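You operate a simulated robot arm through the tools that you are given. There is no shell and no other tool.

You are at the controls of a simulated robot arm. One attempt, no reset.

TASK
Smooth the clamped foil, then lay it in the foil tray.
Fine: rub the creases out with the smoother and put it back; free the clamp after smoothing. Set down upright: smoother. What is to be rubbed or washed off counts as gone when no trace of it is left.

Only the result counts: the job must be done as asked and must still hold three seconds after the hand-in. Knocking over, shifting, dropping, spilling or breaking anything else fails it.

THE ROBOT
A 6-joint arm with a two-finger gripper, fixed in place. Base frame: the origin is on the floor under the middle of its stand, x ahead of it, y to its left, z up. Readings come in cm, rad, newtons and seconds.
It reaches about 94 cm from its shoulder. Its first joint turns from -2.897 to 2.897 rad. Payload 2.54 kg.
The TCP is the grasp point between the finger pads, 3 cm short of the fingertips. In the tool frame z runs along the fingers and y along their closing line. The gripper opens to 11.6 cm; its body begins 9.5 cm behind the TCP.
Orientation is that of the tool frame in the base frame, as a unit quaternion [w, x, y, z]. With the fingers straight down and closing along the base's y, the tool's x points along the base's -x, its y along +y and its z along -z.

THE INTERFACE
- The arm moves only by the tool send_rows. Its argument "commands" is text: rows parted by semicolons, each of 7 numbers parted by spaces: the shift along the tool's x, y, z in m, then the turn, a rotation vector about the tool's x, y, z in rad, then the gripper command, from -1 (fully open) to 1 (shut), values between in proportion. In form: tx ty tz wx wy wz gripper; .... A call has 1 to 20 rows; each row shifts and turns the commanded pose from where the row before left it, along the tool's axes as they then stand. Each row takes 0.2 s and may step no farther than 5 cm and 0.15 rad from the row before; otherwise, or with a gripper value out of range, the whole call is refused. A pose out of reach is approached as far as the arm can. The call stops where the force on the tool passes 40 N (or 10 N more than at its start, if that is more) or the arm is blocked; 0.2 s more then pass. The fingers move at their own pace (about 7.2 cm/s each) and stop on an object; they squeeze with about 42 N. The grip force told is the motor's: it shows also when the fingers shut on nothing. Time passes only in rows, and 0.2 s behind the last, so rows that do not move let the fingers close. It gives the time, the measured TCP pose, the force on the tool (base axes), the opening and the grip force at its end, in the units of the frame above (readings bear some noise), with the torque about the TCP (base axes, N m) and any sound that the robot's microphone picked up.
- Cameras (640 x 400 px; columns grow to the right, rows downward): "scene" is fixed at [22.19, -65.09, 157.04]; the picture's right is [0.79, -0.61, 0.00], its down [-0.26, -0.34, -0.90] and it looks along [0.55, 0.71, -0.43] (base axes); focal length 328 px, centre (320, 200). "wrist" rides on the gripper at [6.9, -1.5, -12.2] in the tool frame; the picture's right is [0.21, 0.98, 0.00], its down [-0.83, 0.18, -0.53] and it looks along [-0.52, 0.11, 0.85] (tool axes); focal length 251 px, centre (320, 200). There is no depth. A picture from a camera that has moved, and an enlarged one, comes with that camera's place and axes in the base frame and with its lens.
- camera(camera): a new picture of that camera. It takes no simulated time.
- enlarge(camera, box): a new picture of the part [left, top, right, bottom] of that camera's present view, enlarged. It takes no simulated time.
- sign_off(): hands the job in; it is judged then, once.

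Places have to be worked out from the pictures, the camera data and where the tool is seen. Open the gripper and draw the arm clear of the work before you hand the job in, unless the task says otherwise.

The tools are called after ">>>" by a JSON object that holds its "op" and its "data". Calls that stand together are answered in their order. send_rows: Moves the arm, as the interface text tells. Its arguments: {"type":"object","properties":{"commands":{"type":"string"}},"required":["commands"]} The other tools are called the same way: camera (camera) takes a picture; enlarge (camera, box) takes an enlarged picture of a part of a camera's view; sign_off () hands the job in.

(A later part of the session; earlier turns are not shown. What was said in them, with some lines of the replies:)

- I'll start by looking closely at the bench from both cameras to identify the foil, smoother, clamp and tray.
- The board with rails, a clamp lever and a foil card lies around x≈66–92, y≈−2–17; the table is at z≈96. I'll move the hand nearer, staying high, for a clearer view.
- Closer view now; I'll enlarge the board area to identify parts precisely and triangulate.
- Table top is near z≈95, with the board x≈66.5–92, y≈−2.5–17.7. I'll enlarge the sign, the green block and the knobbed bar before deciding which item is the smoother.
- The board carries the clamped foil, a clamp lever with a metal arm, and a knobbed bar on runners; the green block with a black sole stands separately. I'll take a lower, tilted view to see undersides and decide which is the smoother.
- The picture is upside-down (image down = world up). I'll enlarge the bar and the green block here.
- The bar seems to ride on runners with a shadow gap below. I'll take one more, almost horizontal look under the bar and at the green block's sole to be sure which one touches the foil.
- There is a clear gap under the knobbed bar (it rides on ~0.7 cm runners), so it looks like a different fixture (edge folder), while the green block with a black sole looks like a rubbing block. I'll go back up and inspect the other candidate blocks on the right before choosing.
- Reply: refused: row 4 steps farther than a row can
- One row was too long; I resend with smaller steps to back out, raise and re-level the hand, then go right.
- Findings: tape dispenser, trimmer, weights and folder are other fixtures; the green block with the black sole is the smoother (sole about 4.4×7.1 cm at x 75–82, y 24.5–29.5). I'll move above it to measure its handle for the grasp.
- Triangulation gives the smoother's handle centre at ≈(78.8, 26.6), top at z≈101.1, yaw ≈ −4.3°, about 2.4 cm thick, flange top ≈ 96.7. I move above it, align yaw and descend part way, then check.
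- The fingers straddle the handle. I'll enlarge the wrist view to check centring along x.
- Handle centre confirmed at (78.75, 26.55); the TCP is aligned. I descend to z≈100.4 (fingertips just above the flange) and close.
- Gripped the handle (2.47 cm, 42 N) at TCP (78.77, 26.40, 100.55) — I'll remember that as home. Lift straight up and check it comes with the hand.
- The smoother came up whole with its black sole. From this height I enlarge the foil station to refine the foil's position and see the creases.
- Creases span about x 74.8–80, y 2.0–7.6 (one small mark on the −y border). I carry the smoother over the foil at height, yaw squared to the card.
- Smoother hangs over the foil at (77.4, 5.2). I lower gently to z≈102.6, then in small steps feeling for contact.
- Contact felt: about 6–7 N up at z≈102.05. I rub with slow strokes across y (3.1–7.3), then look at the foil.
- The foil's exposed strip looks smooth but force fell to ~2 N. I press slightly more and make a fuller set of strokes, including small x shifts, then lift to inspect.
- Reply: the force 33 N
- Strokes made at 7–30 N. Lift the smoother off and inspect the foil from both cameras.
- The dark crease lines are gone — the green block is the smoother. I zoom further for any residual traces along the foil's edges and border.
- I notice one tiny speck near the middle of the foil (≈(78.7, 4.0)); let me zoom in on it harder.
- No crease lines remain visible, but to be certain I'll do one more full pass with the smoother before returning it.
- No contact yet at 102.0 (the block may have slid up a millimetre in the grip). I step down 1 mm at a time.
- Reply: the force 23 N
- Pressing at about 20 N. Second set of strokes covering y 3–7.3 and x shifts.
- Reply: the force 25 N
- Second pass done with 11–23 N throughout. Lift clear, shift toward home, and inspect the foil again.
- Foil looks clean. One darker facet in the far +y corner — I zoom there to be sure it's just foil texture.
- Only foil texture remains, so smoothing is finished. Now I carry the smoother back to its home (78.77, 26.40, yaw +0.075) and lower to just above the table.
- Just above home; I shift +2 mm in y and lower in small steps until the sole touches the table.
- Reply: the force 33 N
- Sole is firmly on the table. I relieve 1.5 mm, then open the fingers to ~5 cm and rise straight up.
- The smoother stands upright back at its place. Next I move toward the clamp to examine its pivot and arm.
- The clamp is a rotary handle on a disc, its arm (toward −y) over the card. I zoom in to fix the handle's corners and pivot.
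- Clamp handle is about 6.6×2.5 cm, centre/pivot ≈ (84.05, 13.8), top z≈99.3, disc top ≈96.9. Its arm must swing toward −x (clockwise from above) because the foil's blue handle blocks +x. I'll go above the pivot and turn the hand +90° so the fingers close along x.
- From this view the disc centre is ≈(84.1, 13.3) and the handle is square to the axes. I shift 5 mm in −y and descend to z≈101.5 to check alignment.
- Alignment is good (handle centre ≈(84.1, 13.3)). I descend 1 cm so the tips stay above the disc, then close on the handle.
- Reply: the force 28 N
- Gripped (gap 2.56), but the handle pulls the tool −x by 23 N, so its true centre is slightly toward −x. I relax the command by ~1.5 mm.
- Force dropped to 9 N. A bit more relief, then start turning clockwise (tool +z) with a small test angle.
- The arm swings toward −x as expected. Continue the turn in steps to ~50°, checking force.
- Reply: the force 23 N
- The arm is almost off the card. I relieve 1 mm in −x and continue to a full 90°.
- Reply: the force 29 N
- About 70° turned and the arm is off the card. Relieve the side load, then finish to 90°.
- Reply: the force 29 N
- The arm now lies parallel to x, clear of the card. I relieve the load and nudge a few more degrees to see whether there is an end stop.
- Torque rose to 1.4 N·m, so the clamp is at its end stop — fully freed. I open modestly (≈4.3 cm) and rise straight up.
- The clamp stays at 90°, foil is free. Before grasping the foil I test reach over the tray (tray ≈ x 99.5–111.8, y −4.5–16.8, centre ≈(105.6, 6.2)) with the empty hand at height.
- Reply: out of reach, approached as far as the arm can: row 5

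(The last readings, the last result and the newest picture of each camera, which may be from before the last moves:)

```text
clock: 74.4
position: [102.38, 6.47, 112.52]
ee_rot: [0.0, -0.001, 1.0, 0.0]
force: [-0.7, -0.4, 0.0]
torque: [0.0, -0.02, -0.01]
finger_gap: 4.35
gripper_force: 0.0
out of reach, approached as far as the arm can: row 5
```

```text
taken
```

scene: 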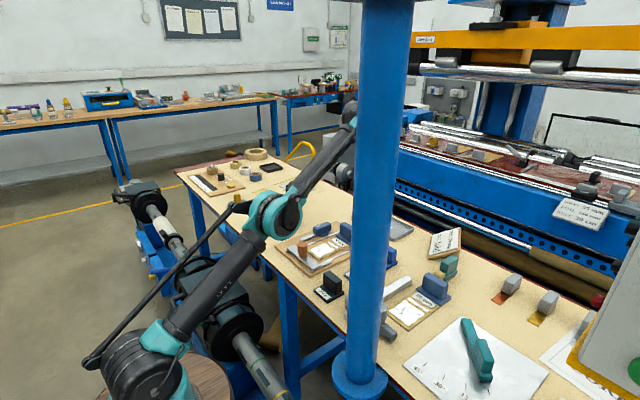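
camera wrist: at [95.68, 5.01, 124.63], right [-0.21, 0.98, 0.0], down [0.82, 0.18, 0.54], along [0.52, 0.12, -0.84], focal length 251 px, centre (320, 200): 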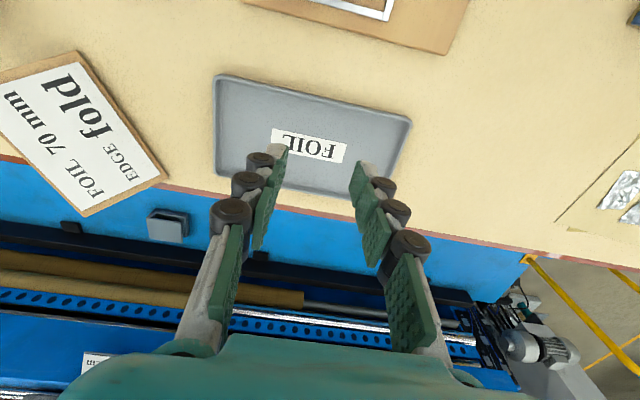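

Reach at this height ends at x≈102.4. The tray centre is ≈(105.9, 6.1), so I test whether a lower height gains reach (fingertips still well above the tray rim).

>>> {"op": "send_rows", "data": {"commands": "0 0 0.03 0 0 0 0.25;0 0 0.03 0 0 0 0.25;0 0 0.03 0 0 0 0.25;-0.02 0 0 0 0 0 0.25;-0.02 0 0 0 0 0 0.25;0 0 0 0 0 0 0.25;0 0 0 0 0 0 0.25"}}

>>> {"op": "camera", "data": {"camera": "wrist"}}

```text
clock: 76.0
position: [106.74, 6.59, 103.58]
ee_rot: [0.001, -0.001, 1.0, 0.0]
force: [0.4, 0.8, -0.5]
torque: [0.01, 0.0, -0.03]
finger_gap: 4.35
gripper_force: 0.1
```

```text
taken
camera wrist: at [99.82, 5.06, 115.65], right [-0.21, 0.98, 0.0], down [0.82, 0.18, 0.54], along [0.52, 0.12, -0.84], focal length 251 px, centre (320, 200)
```

wrist: 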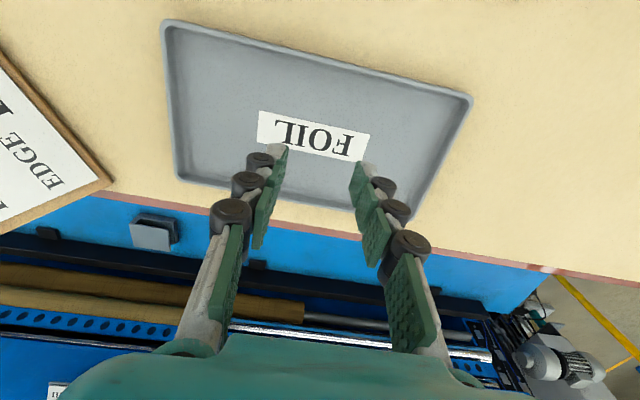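

Lower down the reach extends past x=106.7, so the tray centre (≈(106.2, 6.0), inner ≈9.6×19.5 cm) is attainable with the hand vertical. I go back above the foil's blue handle and turn the hand +90° so the fingers close across its thin side (x).

>>> {"op": "send_rows", "data": {"commands": "0.03 0 -0.035 0 0 0 0.1;0.04 0 -0.03 0 0 0 0.1;0.045 0 -0.02 0 0 0 0.1;0.045 -0.006 -0.01 0 0 0 0.1;0.027 -0.006 0 0 0 0 0.1;0 0 0 0 0 -0.1428 0.1;0 0 0 0 0 -0.1428 0.1;0 0 0 0 0 -0.1428 0.1;0 0 0 0 0 -0.1428 0.1;0 0 0 0 0 -0.1428 0.1;0 0 0 0 0 -0.1428 0.1;0 0 0 0 0 -0.1428 0.1;0 0 0 0 0 -0.1428 0.1;0 0 0 0 0 -0.1428 0.1;0 0 0 0 0 -0.1428 0.1;0 0 0 0 0 -0.1428 0.1;0 0 0 0 0 0 0.1;0 0 0 0 0 0 0.1"}}

>>> {"op": "camera", "data": {"camera": "wrist"}}

>>> {"op": "enlarge", "data": {"camera": "wrist", "box": [240, 60, 400, 220]}}

```text
clock: 79.8
position: [87.88, 5.38, 112.82]
ee_rot: [-0.001, 0.707, -0.707, 0.0]
force: [-0.2, 0.2, 0.5]
torque: [-0.03, 0.0, 0.03]
finger_gap: 5.23
gripper_force: 0.2
```

```text
taken
camera wrist: at [89.46, -1.58, 125.01], right [-0.98, -0.21, 0.0], down [-0.18, 0.83, 0.53], along [-0.11, 0.52, -0.85], focal length 251 px, centre (320, 200)
```

wrist: 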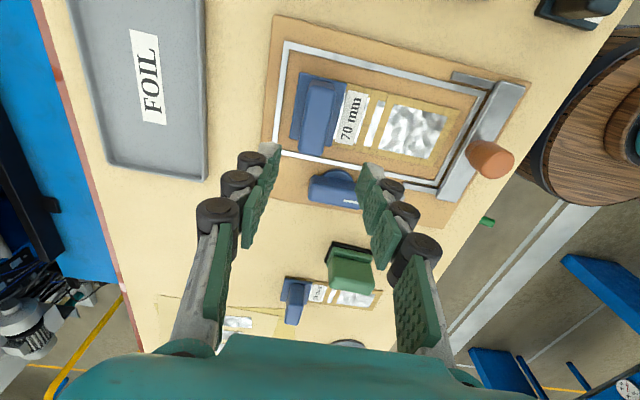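

```text
2.50 times, centred on (320, 140) of wrist
camera zoom: at [89.46, -1.58, 125.01], right [-0.98, -0.21, 0.0], down [-0.18, 0.83, 0.53], along [-0.11, 0.52, -0.85], focal length 629 px, centre (320, 350)
```

zoom: 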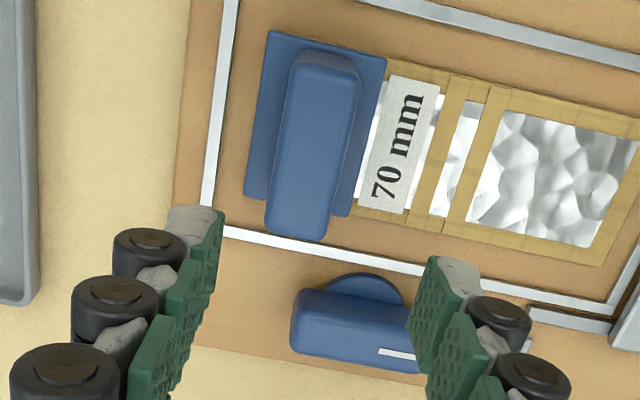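

The foil's handle block is at x 87.3–89.8, y 1.6–7.9 (centre ≈(88.55, 4.75)), top z≈101.2; the card is ~18 cm long. I shift over it and descend to z≈101.7.

>>> {"op": "send_rows", "data": {"commands": "0.0063 -0.0067 0.02 0 0 0 0.1;0 0 0.03 0 0 0 0.1;0 0 0.03 0 0 0 0.1;0 0 0.02 0 0 0 0.1;0 0 0.011 0 0 0 0.1;0 0 0 0 0 0 0.1;0 0 0 0 0 0 0.1"}}

>>> {"op": "enlarge", "data": {"camera": "wrist", "box": [200, 60, 440, 260]}}

>>> {"op": "enlarge", "data": {"camera": "scene", "box": [300, 170, 400, 260]}}

```text
clock: 81.4
position: [88.51, 4.84, 101.68]
ee_rot: [0.001, -0.707, 0.707, 0.0]
force: [0.3, 0.1, -0.7]
torque: [0.0, 0.02, -0.01]
finger_gap: 5.22
gripper_force: 0.0
```

```text
2.00 times, centred on (320, 160) of wrist
camera zoom: at [90.14, -2.12, 113.89], right [-0.98, -0.21, 0.0], down [-0.18, 0.83, 0.53], along [-0.11, 0.52, -0.85], focal length 503 px, centre (320, 280)
```

zoom: 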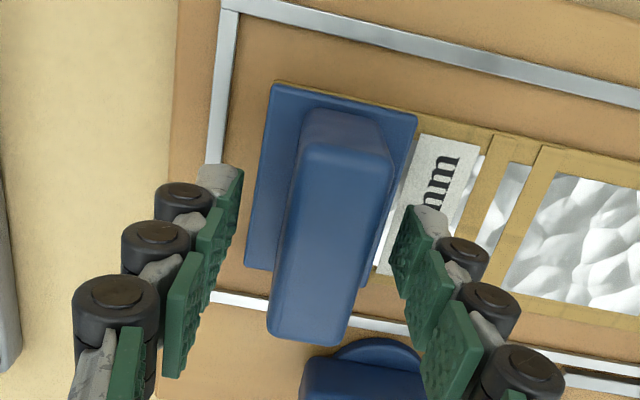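

```text
4.44 times, centred on (350, 215) of scene
camera zoom: at [22.19, -65.09, 157.04], right [0.79, -0.61, 0.0], down [-0.26, -0.34, -0.9], along [0.55, 0.71, -0.43], focal length 1455 px, centre (187, 133)
```

zoom: 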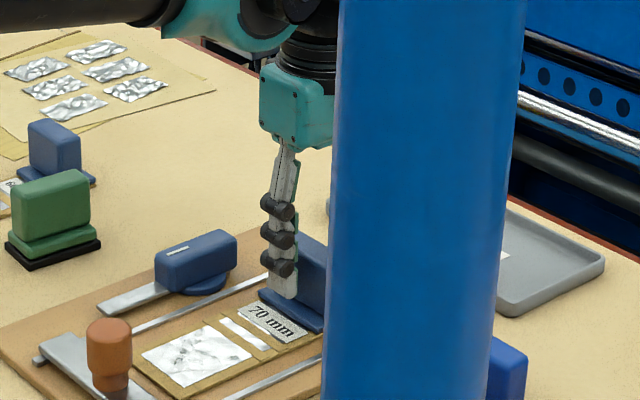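

The TCP is centred on the foil's handle. I descend 1.1 cm and close the grip.

>>> {"op": "send_rows", "data": {"commands": "0 0 0.006 0 0 0 0.1;0 0 0.005 0 0 0 0.1;0 0 0 0 0 0 0.1;0 0 0 0 0 0 1;0 0 0 0 0 0 1;0 0 0 0 0 0 1;0 0 0 0 0 0 1;0 0 0 0 0 0 1"}}

>>> {"op": "enlarge", "data": {"camera": "wrist", "box": [200, 60, 440, 260]}}

```text
clock: 83.2
position: [88.46, 4.77, 100.77]
ee_rot: [-0.001, 0.707, -0.707, 0.0]
force: [1.1, -0.3, 0.8]
torque: [-0.03, 0.0, 0.0]
finger_gap: 2.48
gripper_force: 41.9
```

```text
2.00 times, centred on (320, 160) of wrist
camera zoom: at [90.12, -2.13, 112.83], right [-0.98, -0.21, 0.0], down [-0.18, 0.83, 0.53], along [-0.11, 0.52, -0.85], focal length 503 px, centre (320, 280)
```

zoom: 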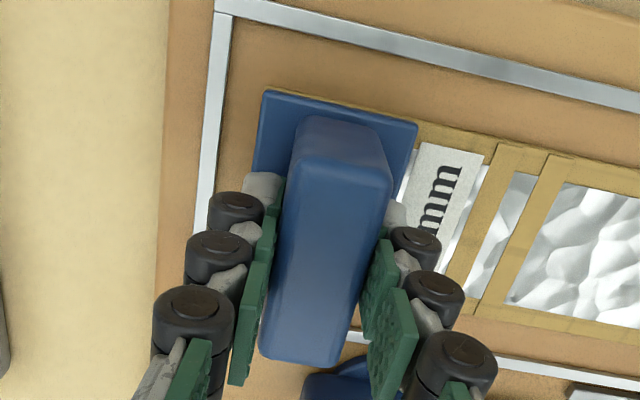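

Grip holds at 2.48 cm, 42 N. I lift the foil slowly straight up about 8 cm and check.

>>> {"op": "send_rows", "data": {"commands": "0 0 -0.005 0 0 0 1;0 0 -0.01 0 0 0 1;0 0 -0.02 0 0 0 1;0 0 -0.02 0 0 0 1;0 0 -0.025 0 0 0 1;0 0 0 0 0 0 1;0 0 0 0 0 0 1"}}

>>> {"op": "camera", "data": {"camera": "wrist"}}

>>> {"op": "enlarge", "data": {"camera": "scene", "box": [280, 170, 400, 280]}}

```text
clock: 84.8
position: [88.51, 4.71, 108.81]
ee_rot: [-0.001, 0.707, -0.707, 0.0]
force: [1.3, -0.2, 0.1]
torque: [0.0, -0.01, 0.01]
finger_gap: 2.47
gripper_force: 41.9
```

```text
taken
camera wrist: at [90.1, -2.21, 120.88], right [-0.98, -0.21, 0.0], down [-0.18, 0.83, 0.53], along [-0.11, 0.52, -0.85], focal length 251 px, centre (320, 200)
```

wrist: 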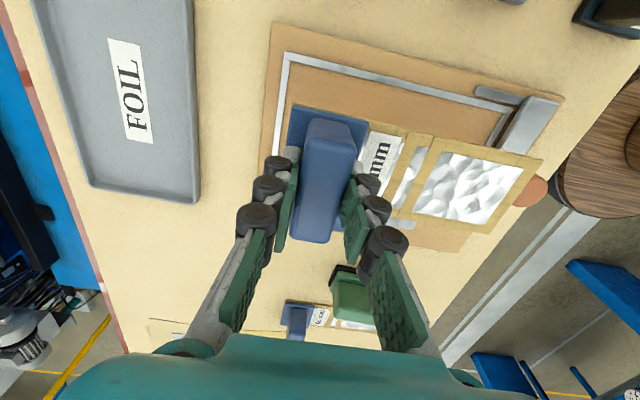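

```text
3.64 times, centred on (340, 225) of scene
camera zoom: at [22.19, -65.09, 157.04], right [0.79, -0.61, 0.0], down [-0.26, -0.34, -0.9], along [0.55, 0.71, -0.43], focal length 1191 px, centre (247, 109)
```

zoom: 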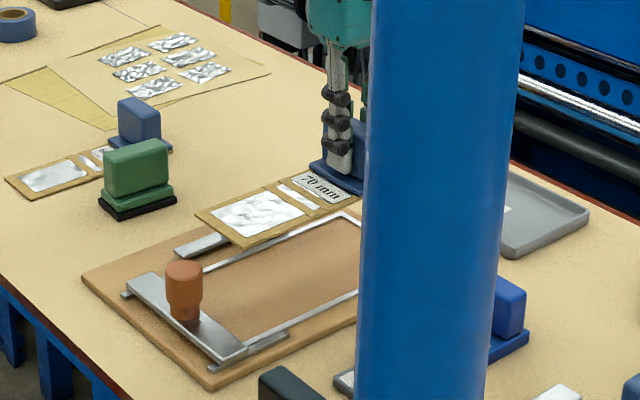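

The foil is up, level, and held securely. I rotate 90° clockwise so the card runs along +y to match the tray's long side.

>>> {"op": "send_rows", "data": {"commands": "0 0 0 0 0 0.1 1;0 0 0 0 0 0.13 1;0 0 0 0 0 0.1342 1;0 0 0 0 0 0.1342 1;0 0 0 0 0 0.1342 1;0 0 0 0 0 0.1342 1;0 0 0 0 0 0.1342 1;0 0 0 0 0 0.1342 1;0 0 0 0 0 0.1342 1;0 0 0 0 0 0.1342 1;0 0 0 0 0 0.1342 1;0 0 0 0 0 0.133 1;0 0 0 0 0 0 1;0 0 0 0 0 0 1"}}

>>> {"op": "camera", "data": {"camera": "wrist"}}

>>> {"op": "enlarge", "data": {"camera": "scene", "box": [280, 170, 400, 280]}}

```text
clock: 87.8
position: [88.46, 4.79, 108.74]
ee_rot: [0.001, 0.002, 1.0, 0.0]
force: [-0.6, 0.4, -0.6]
torque: [-0.03, 0.0, 0.01]
finger_gap: 2.45
gripper_force: 42.1
```

```text
taken
camera wrist: at [81.73, 3.23, 120.82], right [-0.21, 0.98, 0.0], down [0.82, 0.18, 0.54], along [0.52, 0.11, -0.84], focal length 251 px, centre (320, 200)
```

wrist: 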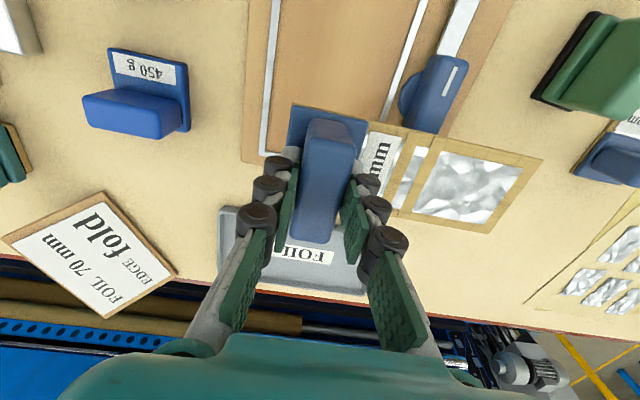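

```text
3.64 times, centred on (340, 225) of scene
camera zoom: at [22.19, -65.09, 157.04], right [0.79, -0.61, 0.0], down [-0.26, -0.34, -0.9], along [0.55, 0.71, -0.43], focal length 1191 px, centre (247, 109)
```

zoom: 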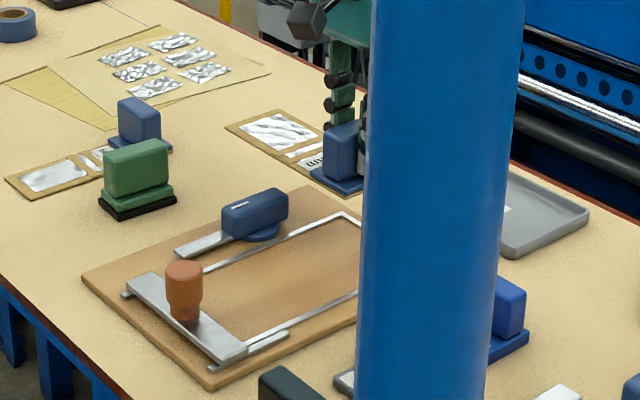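

Card now points along +y. I carry it out toward the tray, then lower to z≈104.5 while extending to x≈106.

>>> {"op": "send_rows", "data": {"commands": "-0.029 -0.0132 0 0 0 0 1;-0.029 -0.0132 0 0 0 0 1;-0.029 -0.0132 0 0 0 0 1;-0.029 -0.0132 0 0 0 0 1;0 0 0.022 0 0 0 1;0 0 0.02 0 0 0 1;-0.03 0 0 0 0 0 1;-0.03 0 0 0 0 0 1;0 0 0 0 0 0 1;0 0 0 0 0 0 1"}}

>>> {"op": "camera", "data": {"camera": "wrist"}}

>>> {"op": "enlarge", "data": {"camera": "scene", "box": [330, 170, 450, 280]}}

```text
clock: 90.0
position: [106.26, -0.47, 104.62]
ee_rot: [0.001, 0.0, 1.0, 0.001]
force: [-0.6, 0.2, -1.1]
torque: [-0.02, 0.0, -0.02]
finger_gap: 2.47
gripper_force: 42.0
```

```text
taken
camera wrist: at [99.36, -2.08, 116.72], right [-0.21, 0.98, 0.0], down [0.82, 0.18, 0.54], along [0.52, 0.12, -0.84], focal length 251 px, centre (320, 200)
```

wrist: 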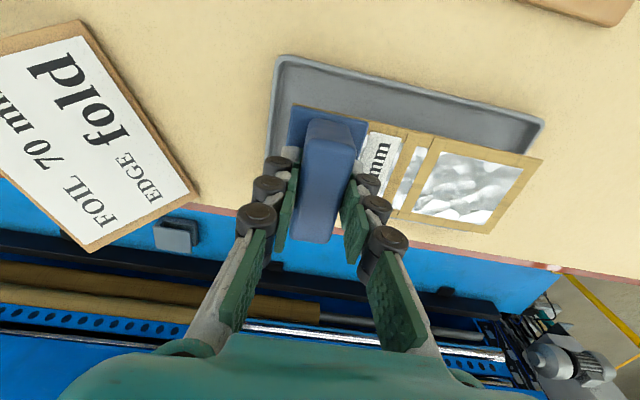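

```text
3.64 times, centred on (390, 225) of scene
camera zoom: at [22.19, -65.09, 157.04], right [0.79, -0.61, 0.0], down [-0.26, -0.34, -0.9], along [0.55, 0.71, -0.43], focal length 1191 px, centre (66, 109)
```

zoom: 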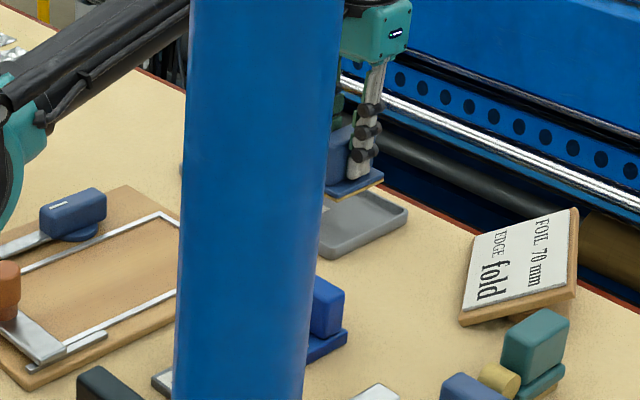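

Card spans about y −2.9…15.1, x 103–109.8; the tray's outer rim is y −4.7…16.3, x 100.9–111.7. I enlarge the far end to confirm before lowering.

>>> {"op": "enlarge", "data": {"camera": "wrist", "box": [400, 80, 580, 250]}}

>>> {"op": "enlarge", "data": {"camera": "wrist", "box": [240, 30, 400, 180]}}

```text
2.35 times, centred on (490, 165) of wrist
camera zoom: at [99.36, -2.08, 116.72], right [-0.21, 0.98, 0.0], down [0.82, 0.18, 0.54], along [0.52, 0.12, -0.84], focal length 592 px, centre (-80, 282)
```

zoom: 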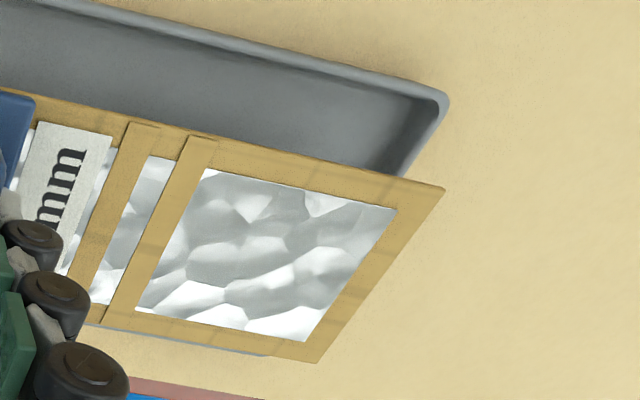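

```text
2.67 times, centred on (320, 105) of wrist
camera zoom: at [99.36, -2.08, 116.72], right [-0.21, 0.98, 0.0], down [0.82, 0.18, 0.54], along [0.52, 0.12, -0.84], focal length 670 px, centre (320, 453)
```

zoom: 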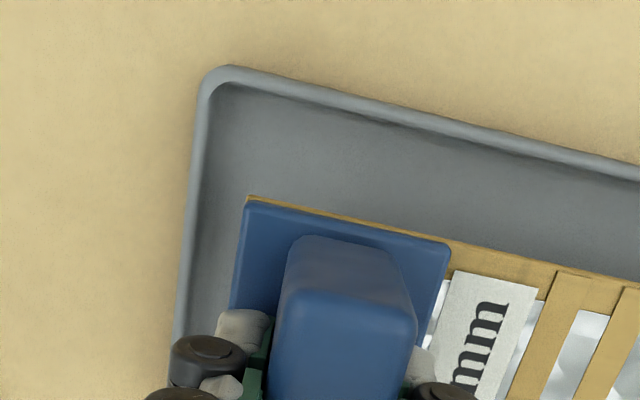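

Offset found: card centre y≈6.1 versus tray inner centre ≈5.75. I shift 3.5 mm in −y, then lower to z≈100.8 with the card just above the tray floor.

>>> {"op": "send_rows", "data": {"commands": "0 -0.0035 0 0 0 0 1;0 0 0.015 0 0 0 1;0 0 0.01 0 0 0 1;0 0 0.008 0 0 0 1;0 0 0 0 0 0 1;0 0 0 0 0 0 1"}}

>>> {"op": "camera", "data": {"camera": "wrist"}}

>>> {"op": "enlarge", "data": {"camera": "wrist", "box": [400, 80, 580, 250]}}

>>> {"op": "enlarge", "data": {"camera": "wrist", "box": [240, 30, 400, 180]}}

```text
clock: 91.4
position: [106.13, -1.0, 101.23]
ee_rot: [0.002, 0.0, 1.0, 0.001]
force: [0.8, 0.1, -0.9]
torque: [0.02, 0.05, -0.02]
finger_gap: 2.47
gripper_force: 41.4
```

```text
taken
camera wrist: at [99.34, -2.41, 113.33], right [-0.21, 0.98, 0.0], down [0.82, 0.18, 0.54], along [0.52, 0.12, -0.84], focal length 251 px, centre (320, 200)
```

wrist: 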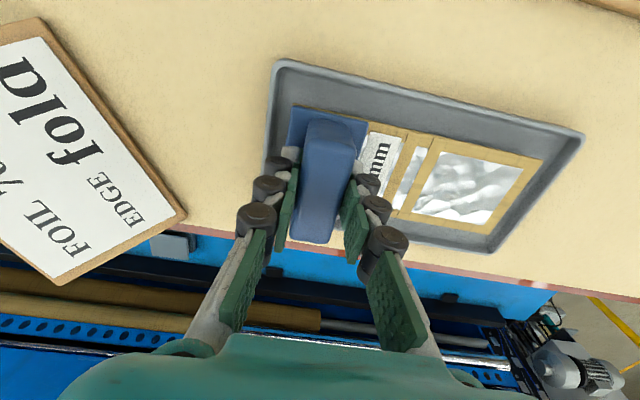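

```text
2.35 times, centred on (490, 165) of wrist
camera zoom: at [99.34, -2.41, 113.33], right [-0.21, 0.98, 0.0], down [0.82, 0.18, 0.54], along [0.52, 0.12, -0.84], focal length 592 px, centre (-80, 282)
```

zoom: 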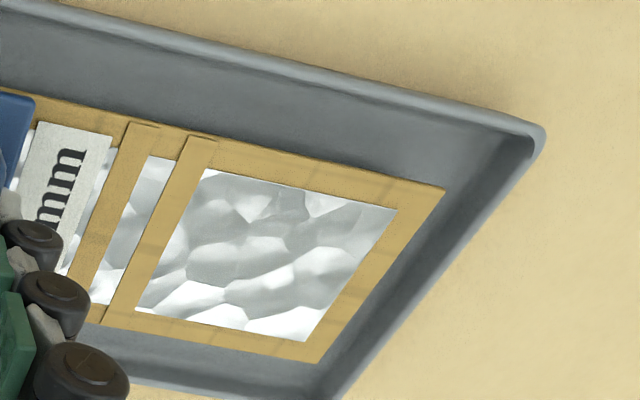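

```text
2.67 times, centred on (320, 105) of wrist
camera zoom: at [99.34, -2.41, 113.33], right [-0.21, 0.98, 0.0], down [0.82, 0.18, 0.54], along [0.52, 0.12, -0.84], focal length 670 px, centre (320, 453)
```

zoom: 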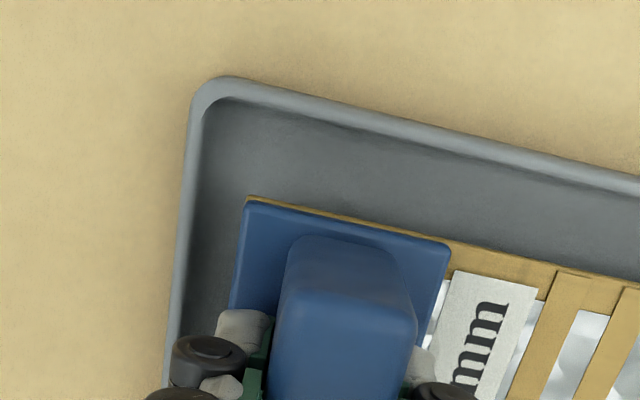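

The card is within the tray's rim with margin on all sides. I keep lowering in small steps until it touches the floor.

>>> {"op": "send_rows", "data": {"commands": "0 0 0.004 0 0 0 1;0 0 0.004 0 0 0 1;0 0 0 0 0 0 1;0 0 0 0 0 0 1"}}

>>> {"op": "send_rows", "data": {"commands": "0 0 0.002 0 0 0 1;0 0 0 0 0 0 1;0 0 0 0 0 0 1"}}

```text
clock: 92.4
position: [106.18, -0.81, 100.32]
ee_rot: [0.001, 0.001, 1.0, 0.001]
force: [-0.5, -0.2, -0.5]
torque: [-0.02, 0.0, -0.01]
finger_gap: 2.48
gripper_force: 41.5
```

```text
clock: 93.2
position: [106.15, -0.86, 100.32]
ee_rot: [0.0, 0.0, 1.0, 0.001]
force: [-0.2, -0.5, -0.5]
torque: [0.01, 0.0, -0.03]
finger_gap: 2.46
gripper_force: 41.9
```

>>> {"op": "send_rows", "data": {"commands": "0 0 0.002 0 0 0 1;0 0 0 0 0 0 1;0 0 0 0 0 0 1"}}

>>> {"op": "send_rows", "data": {"commands": "0 0 0.001 0 0 0 1;0 0 0 0 0 0 1;0 0 0 0 0 0 1"}}

```text
clock: 94.0
position: [106.17, -0.86, 100.0]
ee_rot: [0.002, 0.0, 1.0, 0.002]
force: [1.8, 0.7, 8.0]
torque: [0.01, 0.07, -0.03]
finger_gap: 2.5
gripper_force: 42.4
```

```text
clock: 94.8
position: [106.01, -0.97, 99.98]
ee_rot: [0.002, 0.001, 1.0, 0.001]
force: [5.5, -0.7, 24.8]
torque: [0.01, -0.07, -0.03]
finger_gap: 2.47
gripper_force: 42.1
```

Contact at z≈100.0, matching the expected rest height. I ease 1 mm up and check the pictures before opening.

>>> {"op": "send_rows", "data": {"commands": "0 0 -0.001 0 0 0 1;0 0 0 0 0 0 1;0 0 0 0 0 0 1"}}

>>> {"op": "enlarge", "data": {"camera": "wrist", "box": [400, 80, 600, 260]}}

>>> {"op": "enlarge", "data": {"camera": "wrist", "box": [220, 30, 420, 210]}}

>>> {"op": "enlarge", "data": {"camera": "scene", "box": [380, 190, 450, 260]}}

```text
clock: 95.6
position: [106.09, -0.79, 100.13]
ee_rot: [0.001, 0.001, 1.0, 0.001]
force: [-1.7, -0.7, 6.5]
torque: [-0.06, 0.13, -0.02]
finger_gap: 2.45
gripper_force: 42.4
```

```text
2.22 times, centred on (500, 170) of wrist
camera zoom: at [99.3, -2.42, 112.19], right [-0.21, 0.98, 0.0], down [0.82, 0.18, 0.54], along [0.52, 0.12, -0.84], focal length 559 px, centre (-80, 267)
```

zoom: 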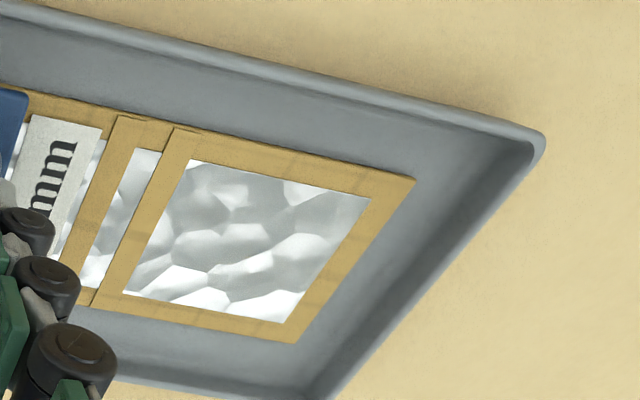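

```text
2.22 times, centred on (320, 120) of wrist
camera zoom: at [99.3, -2.42, 112.19], right [-0.21, 0.98, 0.0], down [0.82, 0.18, 0.54], along [0.52, 0.12, -0.84], focal length 559 px, centre (320, 378)
```

zoom: 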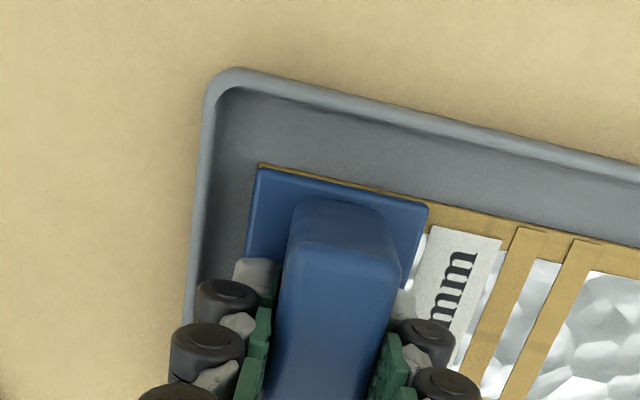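

```text
5.71 times, centred on (415, 225) of scene
camera zoom: at [22.19, -65.09, 157.04], right [0.79, -0.61, 0.0], down [-0.26, -0.34, -0.9], along [0.55, 0.71, -0.43], focal length 1871 px, centre (-223, 57)
```

zoom: 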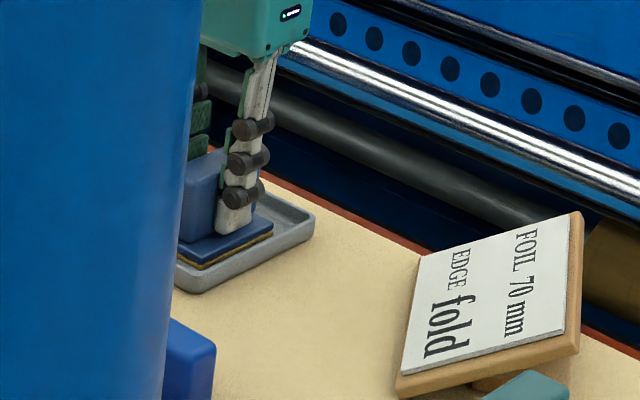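

The card lies inside the tray and the fingertips clear the wall by about 1 cm. I open just ~0.5 cm per side and rise straight up.

>>> {"op": "send_rows", "data": {"commands": "0 0 -0.0004 0 0 0 1;0 0 0 0 0 0 0.42;0 0 0 0 0 0 0.42;0 0 0 0 0 0 0.42;0 0 -0.01 0 0 0 0.42;0 0 -0.015 0 0 0 0.42;0 0 -0.02 0 0 0 0.42;0.01 0 -0.02 0 0 0 0.3;0.02 0 -0.02 0 0 0 0.2;0 0 0 0 0 0 0.2;0 0 0 0 0 0 0.2"}}

>>> {"op": "camera", "data": {"camera": "wrist"}}

>>> {"op": "camera", "data": {"camera": "scene"}}

```text
clock: 98.0
position: [103.18, -0.99, 108.47]
ee_rot: [0.001, 0.0, 1.0, 0.001]
force: [0.7, 0.5, 0.1]
torque: [-0.01, 0.02, -0.01]
finger_gap: 4.65
gripper_force: 0.0
```

```text
taken
camera wrist: at [96.36, -2.43, 120.65], right [-0.21, 0.98, 0.0], down [0.82, 0.18, 0.54], along [0.52, 0.12, -0.84], focal length 251 px, centre (320, 200)
```

wrist: 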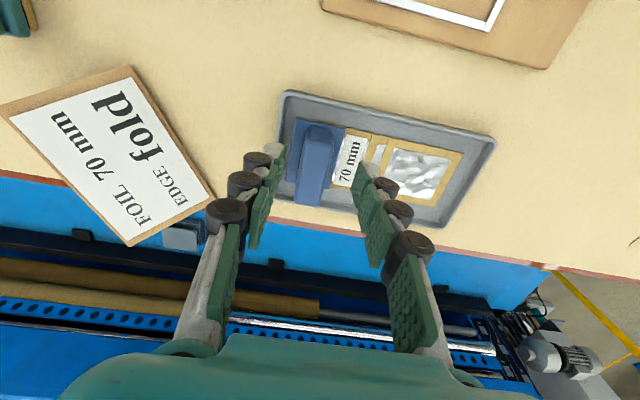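

```text
taken
```

scene: 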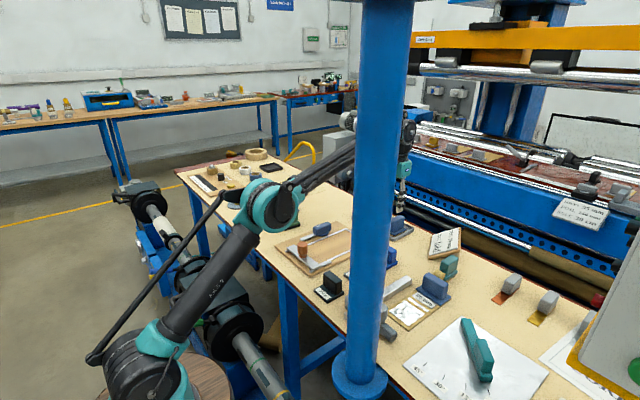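

The foil sits flat in the tray. I retreat up and back, open the gripper, and inspect everything.

>>> {"op": "send_rows", "data": {"commands": "0.03 0 -0.03 0 0 0 0;0.04 0 -0.02 0 0 0 -0.3;0.045 0 -0.02 0 0 0 -0.6;0.045 0.01 -0.02 0 0 0 -1;0.045 0.01 -0.02 0 0 0 -1;0.045 0 -0.02 0 0 0 -1;0 0 0 0 0 0 -1;0 0 0 0 0 0 -1"}}

>>> {"op": "camera", "data": {"camera": "wrist"}}

>>> {"op": "enlarge", "data": {"camera": "wrist", "box": [240, 120, 440, 300]}}

>>> {"op": "enlarge", "data": {"camera": "scene", "box": [240, 190, 380, 290]}}

```text
refused: row 4 steps farther than a row can; nothing moved
```

```text
taken
camera wrist: at [96.36, -2.43, 120.65], right [-0.21, 0.98, 0.0], down [0.82, 0.18, 0.54], along [0.52, 0.12, -0.84], focal length 251 px, centre (320, 200)
```

wrist: 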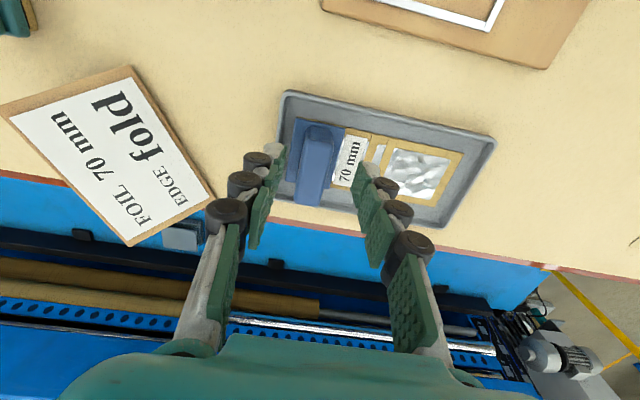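

```text
2.22 times, centred on (340, 210) of wrist
camera zoom: at [96.36, -2.43, 120.65], right [-0.21, 0.98, 0.0], down [0.82, 0.18, 0.54], along [0.52, 0.12, -0.84], focal length 559 px, centre (276, 178)
```

zoom: 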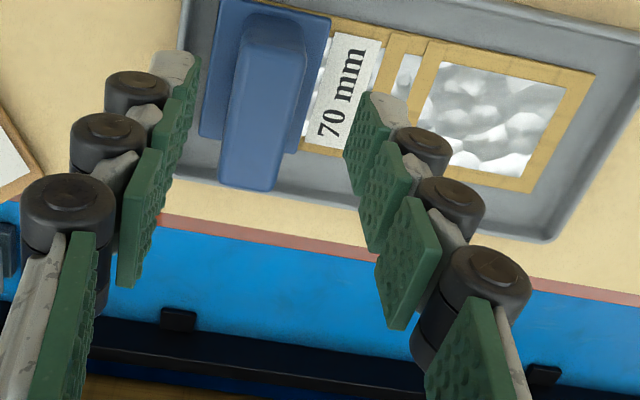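

```text
4.00 times, centred on (310, 240) of scene
camera zoom: at [22.19, -65.09, 157.04], right [0.79, -0.61, 0.0], down [-0.26, -0.34, -0.9], along [0.55, 0.71, -0.43], focal length 1310 px, centre (360, 40)
```

zoom: 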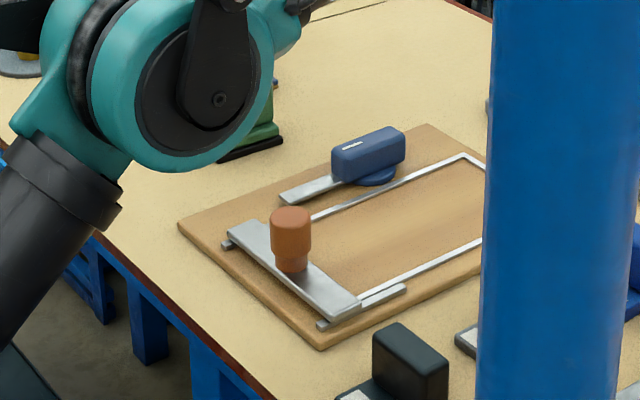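

One row exceeded 5 cm; I resend the retreat with shorter steps.

>>> {"op": "send_rows", "data": {"commands": "0.03 0 -0.03 0 0 0 0;0.04 0 -0.02 0 0 0 -0.3;0.04 0 -0.02 0 0 0 -0.6;0.04 0.01 -0.02 0 0 0 -1;0.04 0.01 -0.02 0 0 0 -1;0.04 0.01 -0.02 0 0 0 -1;0.04 0 -0.02 0 0 0 -1;0.04 0 -0.02 0 0 0 -1;0 0 0 0 0 0 -1;0 0 0 0 0 0 -1"}}

>>> {"op": "camera", "data": {"camera": "wrist"}}

>>> {"op": "enlarge", "data": {"camera": "wrist", "box": [200, 100, 440, 300]}}

>>> {"op": "enlarge", "data": {"camera": "scene", "box": [230, 180, 430, 300]}}

```text
clock: 100.2
position: [72.0, 2.0, 125.35]
ee_rot: [0.0, 0.0, 1.0, 0.0]
force: [0.9, -0.5, 0.5]
torque: [-0.04, -0.02, -0.02]
finger_gap: 11.6
gripper_force: 0.0
```

```text
taken
camera wrist: at [65.17, 0.47, 137.64], right [-0.21, 0.98, 0.0], down [0.82, 0.18, 0.54], along [0.52, 0.12, -0.84], focal length 251 px, centre (320, 200)
```

wrist: 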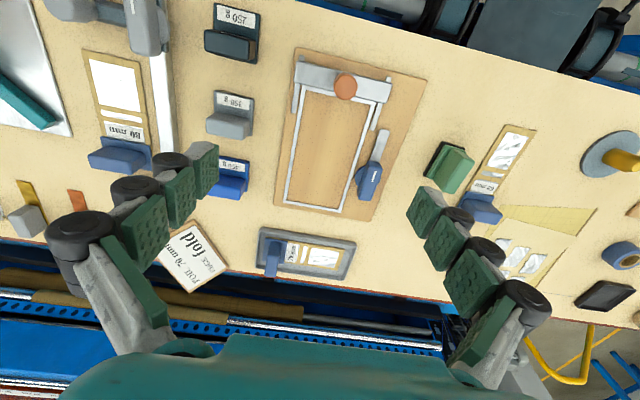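

```text
2.00 times, centred on (320, 200) of wrist
camera zoom: at [65.17, 0.47, 137.64], right [-0.21, 0.98, 0.0], down [0.82, 0.18, 0.54], along [0.52, 0.12, -0.84], focal length 503 px, centre (320, 200)
```

zoom: 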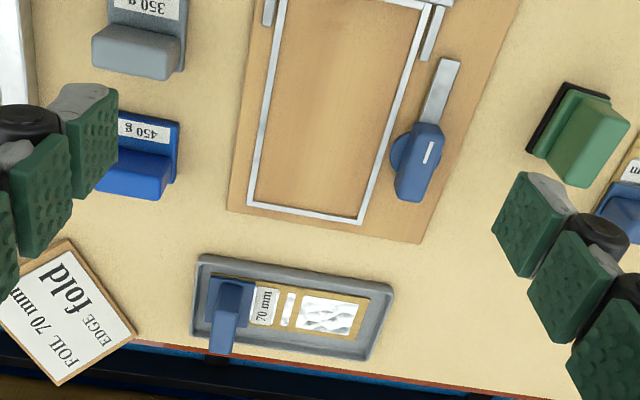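

```text
3.20 times, centred on (330, 240) of scene
camera zoom: at [22.19, -65.09, 157.04], right [0.79, -0.61, 0.0], down [-0.26, -0.34, -0.9], along [0.55, 0.71, -0.43], focal length 1048 px, centre (288, 72)
```

zoom: 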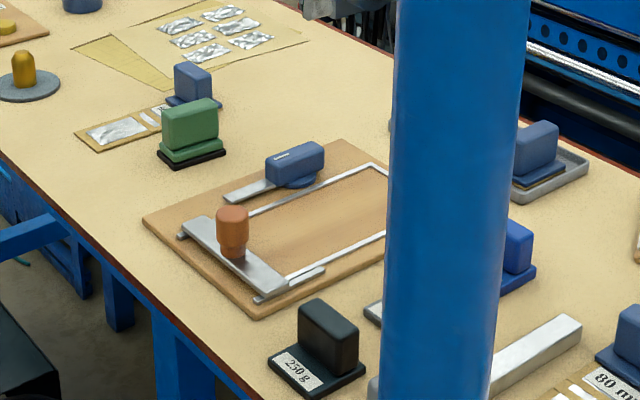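

All in order. As a final check I compare the smoother's place with the very first picture and inspect the foil once more for traces.

>>> {"op": "enlarge", "data": {"camera": "scene", "box": [240, 190, 310, 240]}}

>>> {"op": "enlarge", "data": {"camera": "wrist", "box": [255, 225, 365, 285]}}

>>> {"op": "enlarge", "data": {"camera": "wrist", "box": [300, 238, 350, 274]}}

```text
8.00 times, centred on (275, 215) of scene
camera zoom: at [22.19, -65.09, 157.04], right [0.79, -0.61, 0.0], down [-0.26, -0.34, -0.9], along [0.55, 0.71, -0.43], focal length 2620 px, centre (680, 80)
```

zoom: 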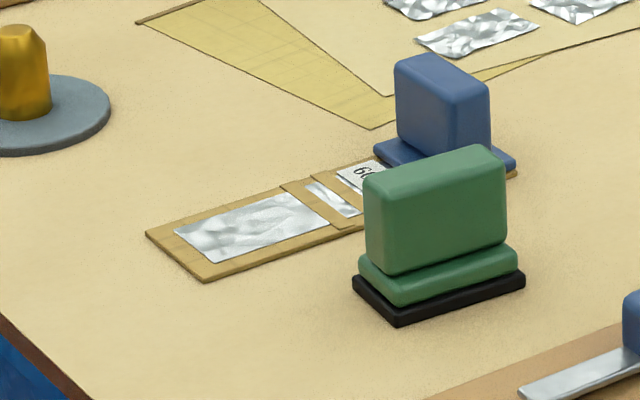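

```text
5.82 times, centred on (310, 255) of wrist
camera zoom: at [65.17, 0.47, 137.64], right [-0.21, 0.98, 0.0], down [0.82, 0.18, 0.54], along [0.52, 0.12, -0.84], focal length 1463 px, centre (378, -120)
```

zoom: 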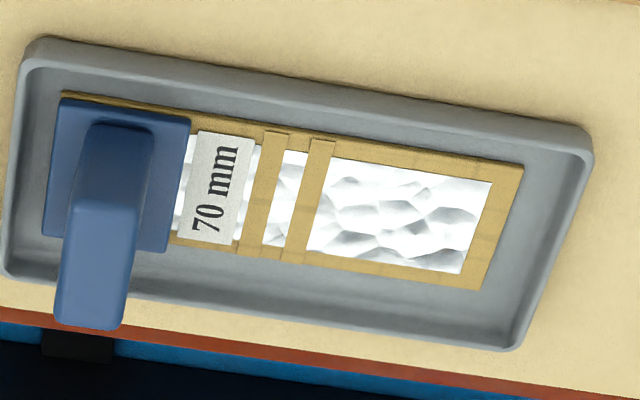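

```text
11.11 times, centred on (325, 256) of wrist
camera zoom: at [65.17, 0.47, 137.64], right [-0.21, 0.98, 0.0], down [0.82, 0.18, 0.54], along [0.52, 0.12, -0.84], focal length 2794 px, centre (264, -422)
```

zoom: 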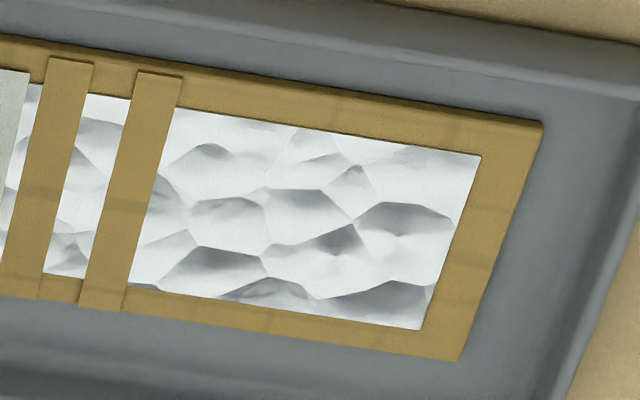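

The smoother is back within a millimetre of its original spot, the foil shows no crease marks and lies flat in the tray, and the clamp is free. I draw the arm back to its starting area, clear of the bench.

>>> {"op": "send_rows", "data": {"commands": "0.04 0.015 -0.01 0 0 0 -1;0.04 0.02 -0.01 0 0 0 -1;0.04 0.02 -0.01 0 0 0 -1;0.04 0.025 -0.01 0 0 0 -1;0.04 0.025 0 0 0 0 -1;0.04 0.02 0 0 0 0 -1;0.04 0 0 0 0 0 -1;0 0 0 0 0 0 -1;0 0 0 0 0 0 -1;0 0 0 0 0 0 -1"}}

>>> {"op": "camera", "data": {"camera": "scene"}}

>>> {"op": "camera", "data": {"camera": "wrist"}}

```text
clock: 102.4
position: [44.16, 14.58, 129.45]
ee_rot: [0.0, 0.001, 1.0, 0.0]
force: [-0.4, -0.1, 0.4]
torque: [0.01, 0.02, 0.02]
finger_gap: 11.61
gripper_force: 0.0
```

```text
taken
```

scene: 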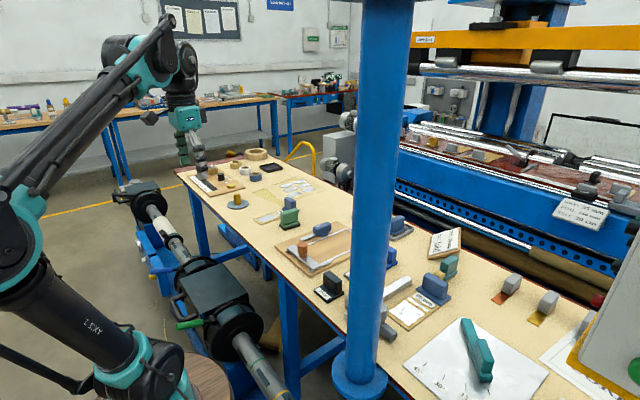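

```text
taken
camera wrist: at [37.3, 13.08, 141.57], right [-0.21, 0.98, 0.0], down [0.82, 0.18, 0.54], along [0.52, 0.12, -0.84], focal length 251 px, centre (320, 200)
```

wrist: 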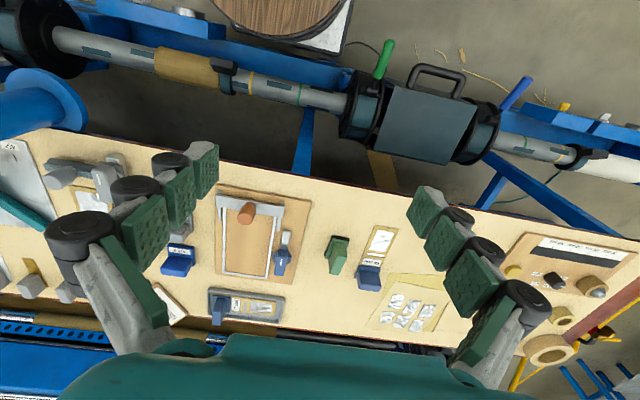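

The arm is clear with an open gripper; the foil is smoothed and in the tray, the smoother is upright at home, the clamp is free, and nothing else has moved. Handing in.

>>> {"op": "sign_off", "data": {}}

```text
The job is handed in.
```

The clamped 70 mm foil is smoothed and lying flat in the foil tray, and I've handed the job in. The hand-in returned no verdict, so this is what the last pictures and readings showed:

- **Creases:** I rubbed the foil twice with the green block with the black sole. It isn't labelled, but the crease lines disappeared under it. None show in the final close-ups; only the faceted foil texture that the other foils also have is left.
- **Smoother:** it stands upright in its original place, matching the first picture to about a millimetre.
- **Clamp:** I freed it after smoothing by turning it about 90° to its end stop, with its arm pointing away from the foil.
- **Foil in the tray:** the card lies along the tray's long side, inside the rim all round.
- **Everything else:** nothing else on the bench looks moved, and the arm is back near its starting position with the gripper open.

The sign on the bench reads "FOIL 70 mm, EDGE fold". I did not fold the edge, because the task didn't ask for it.
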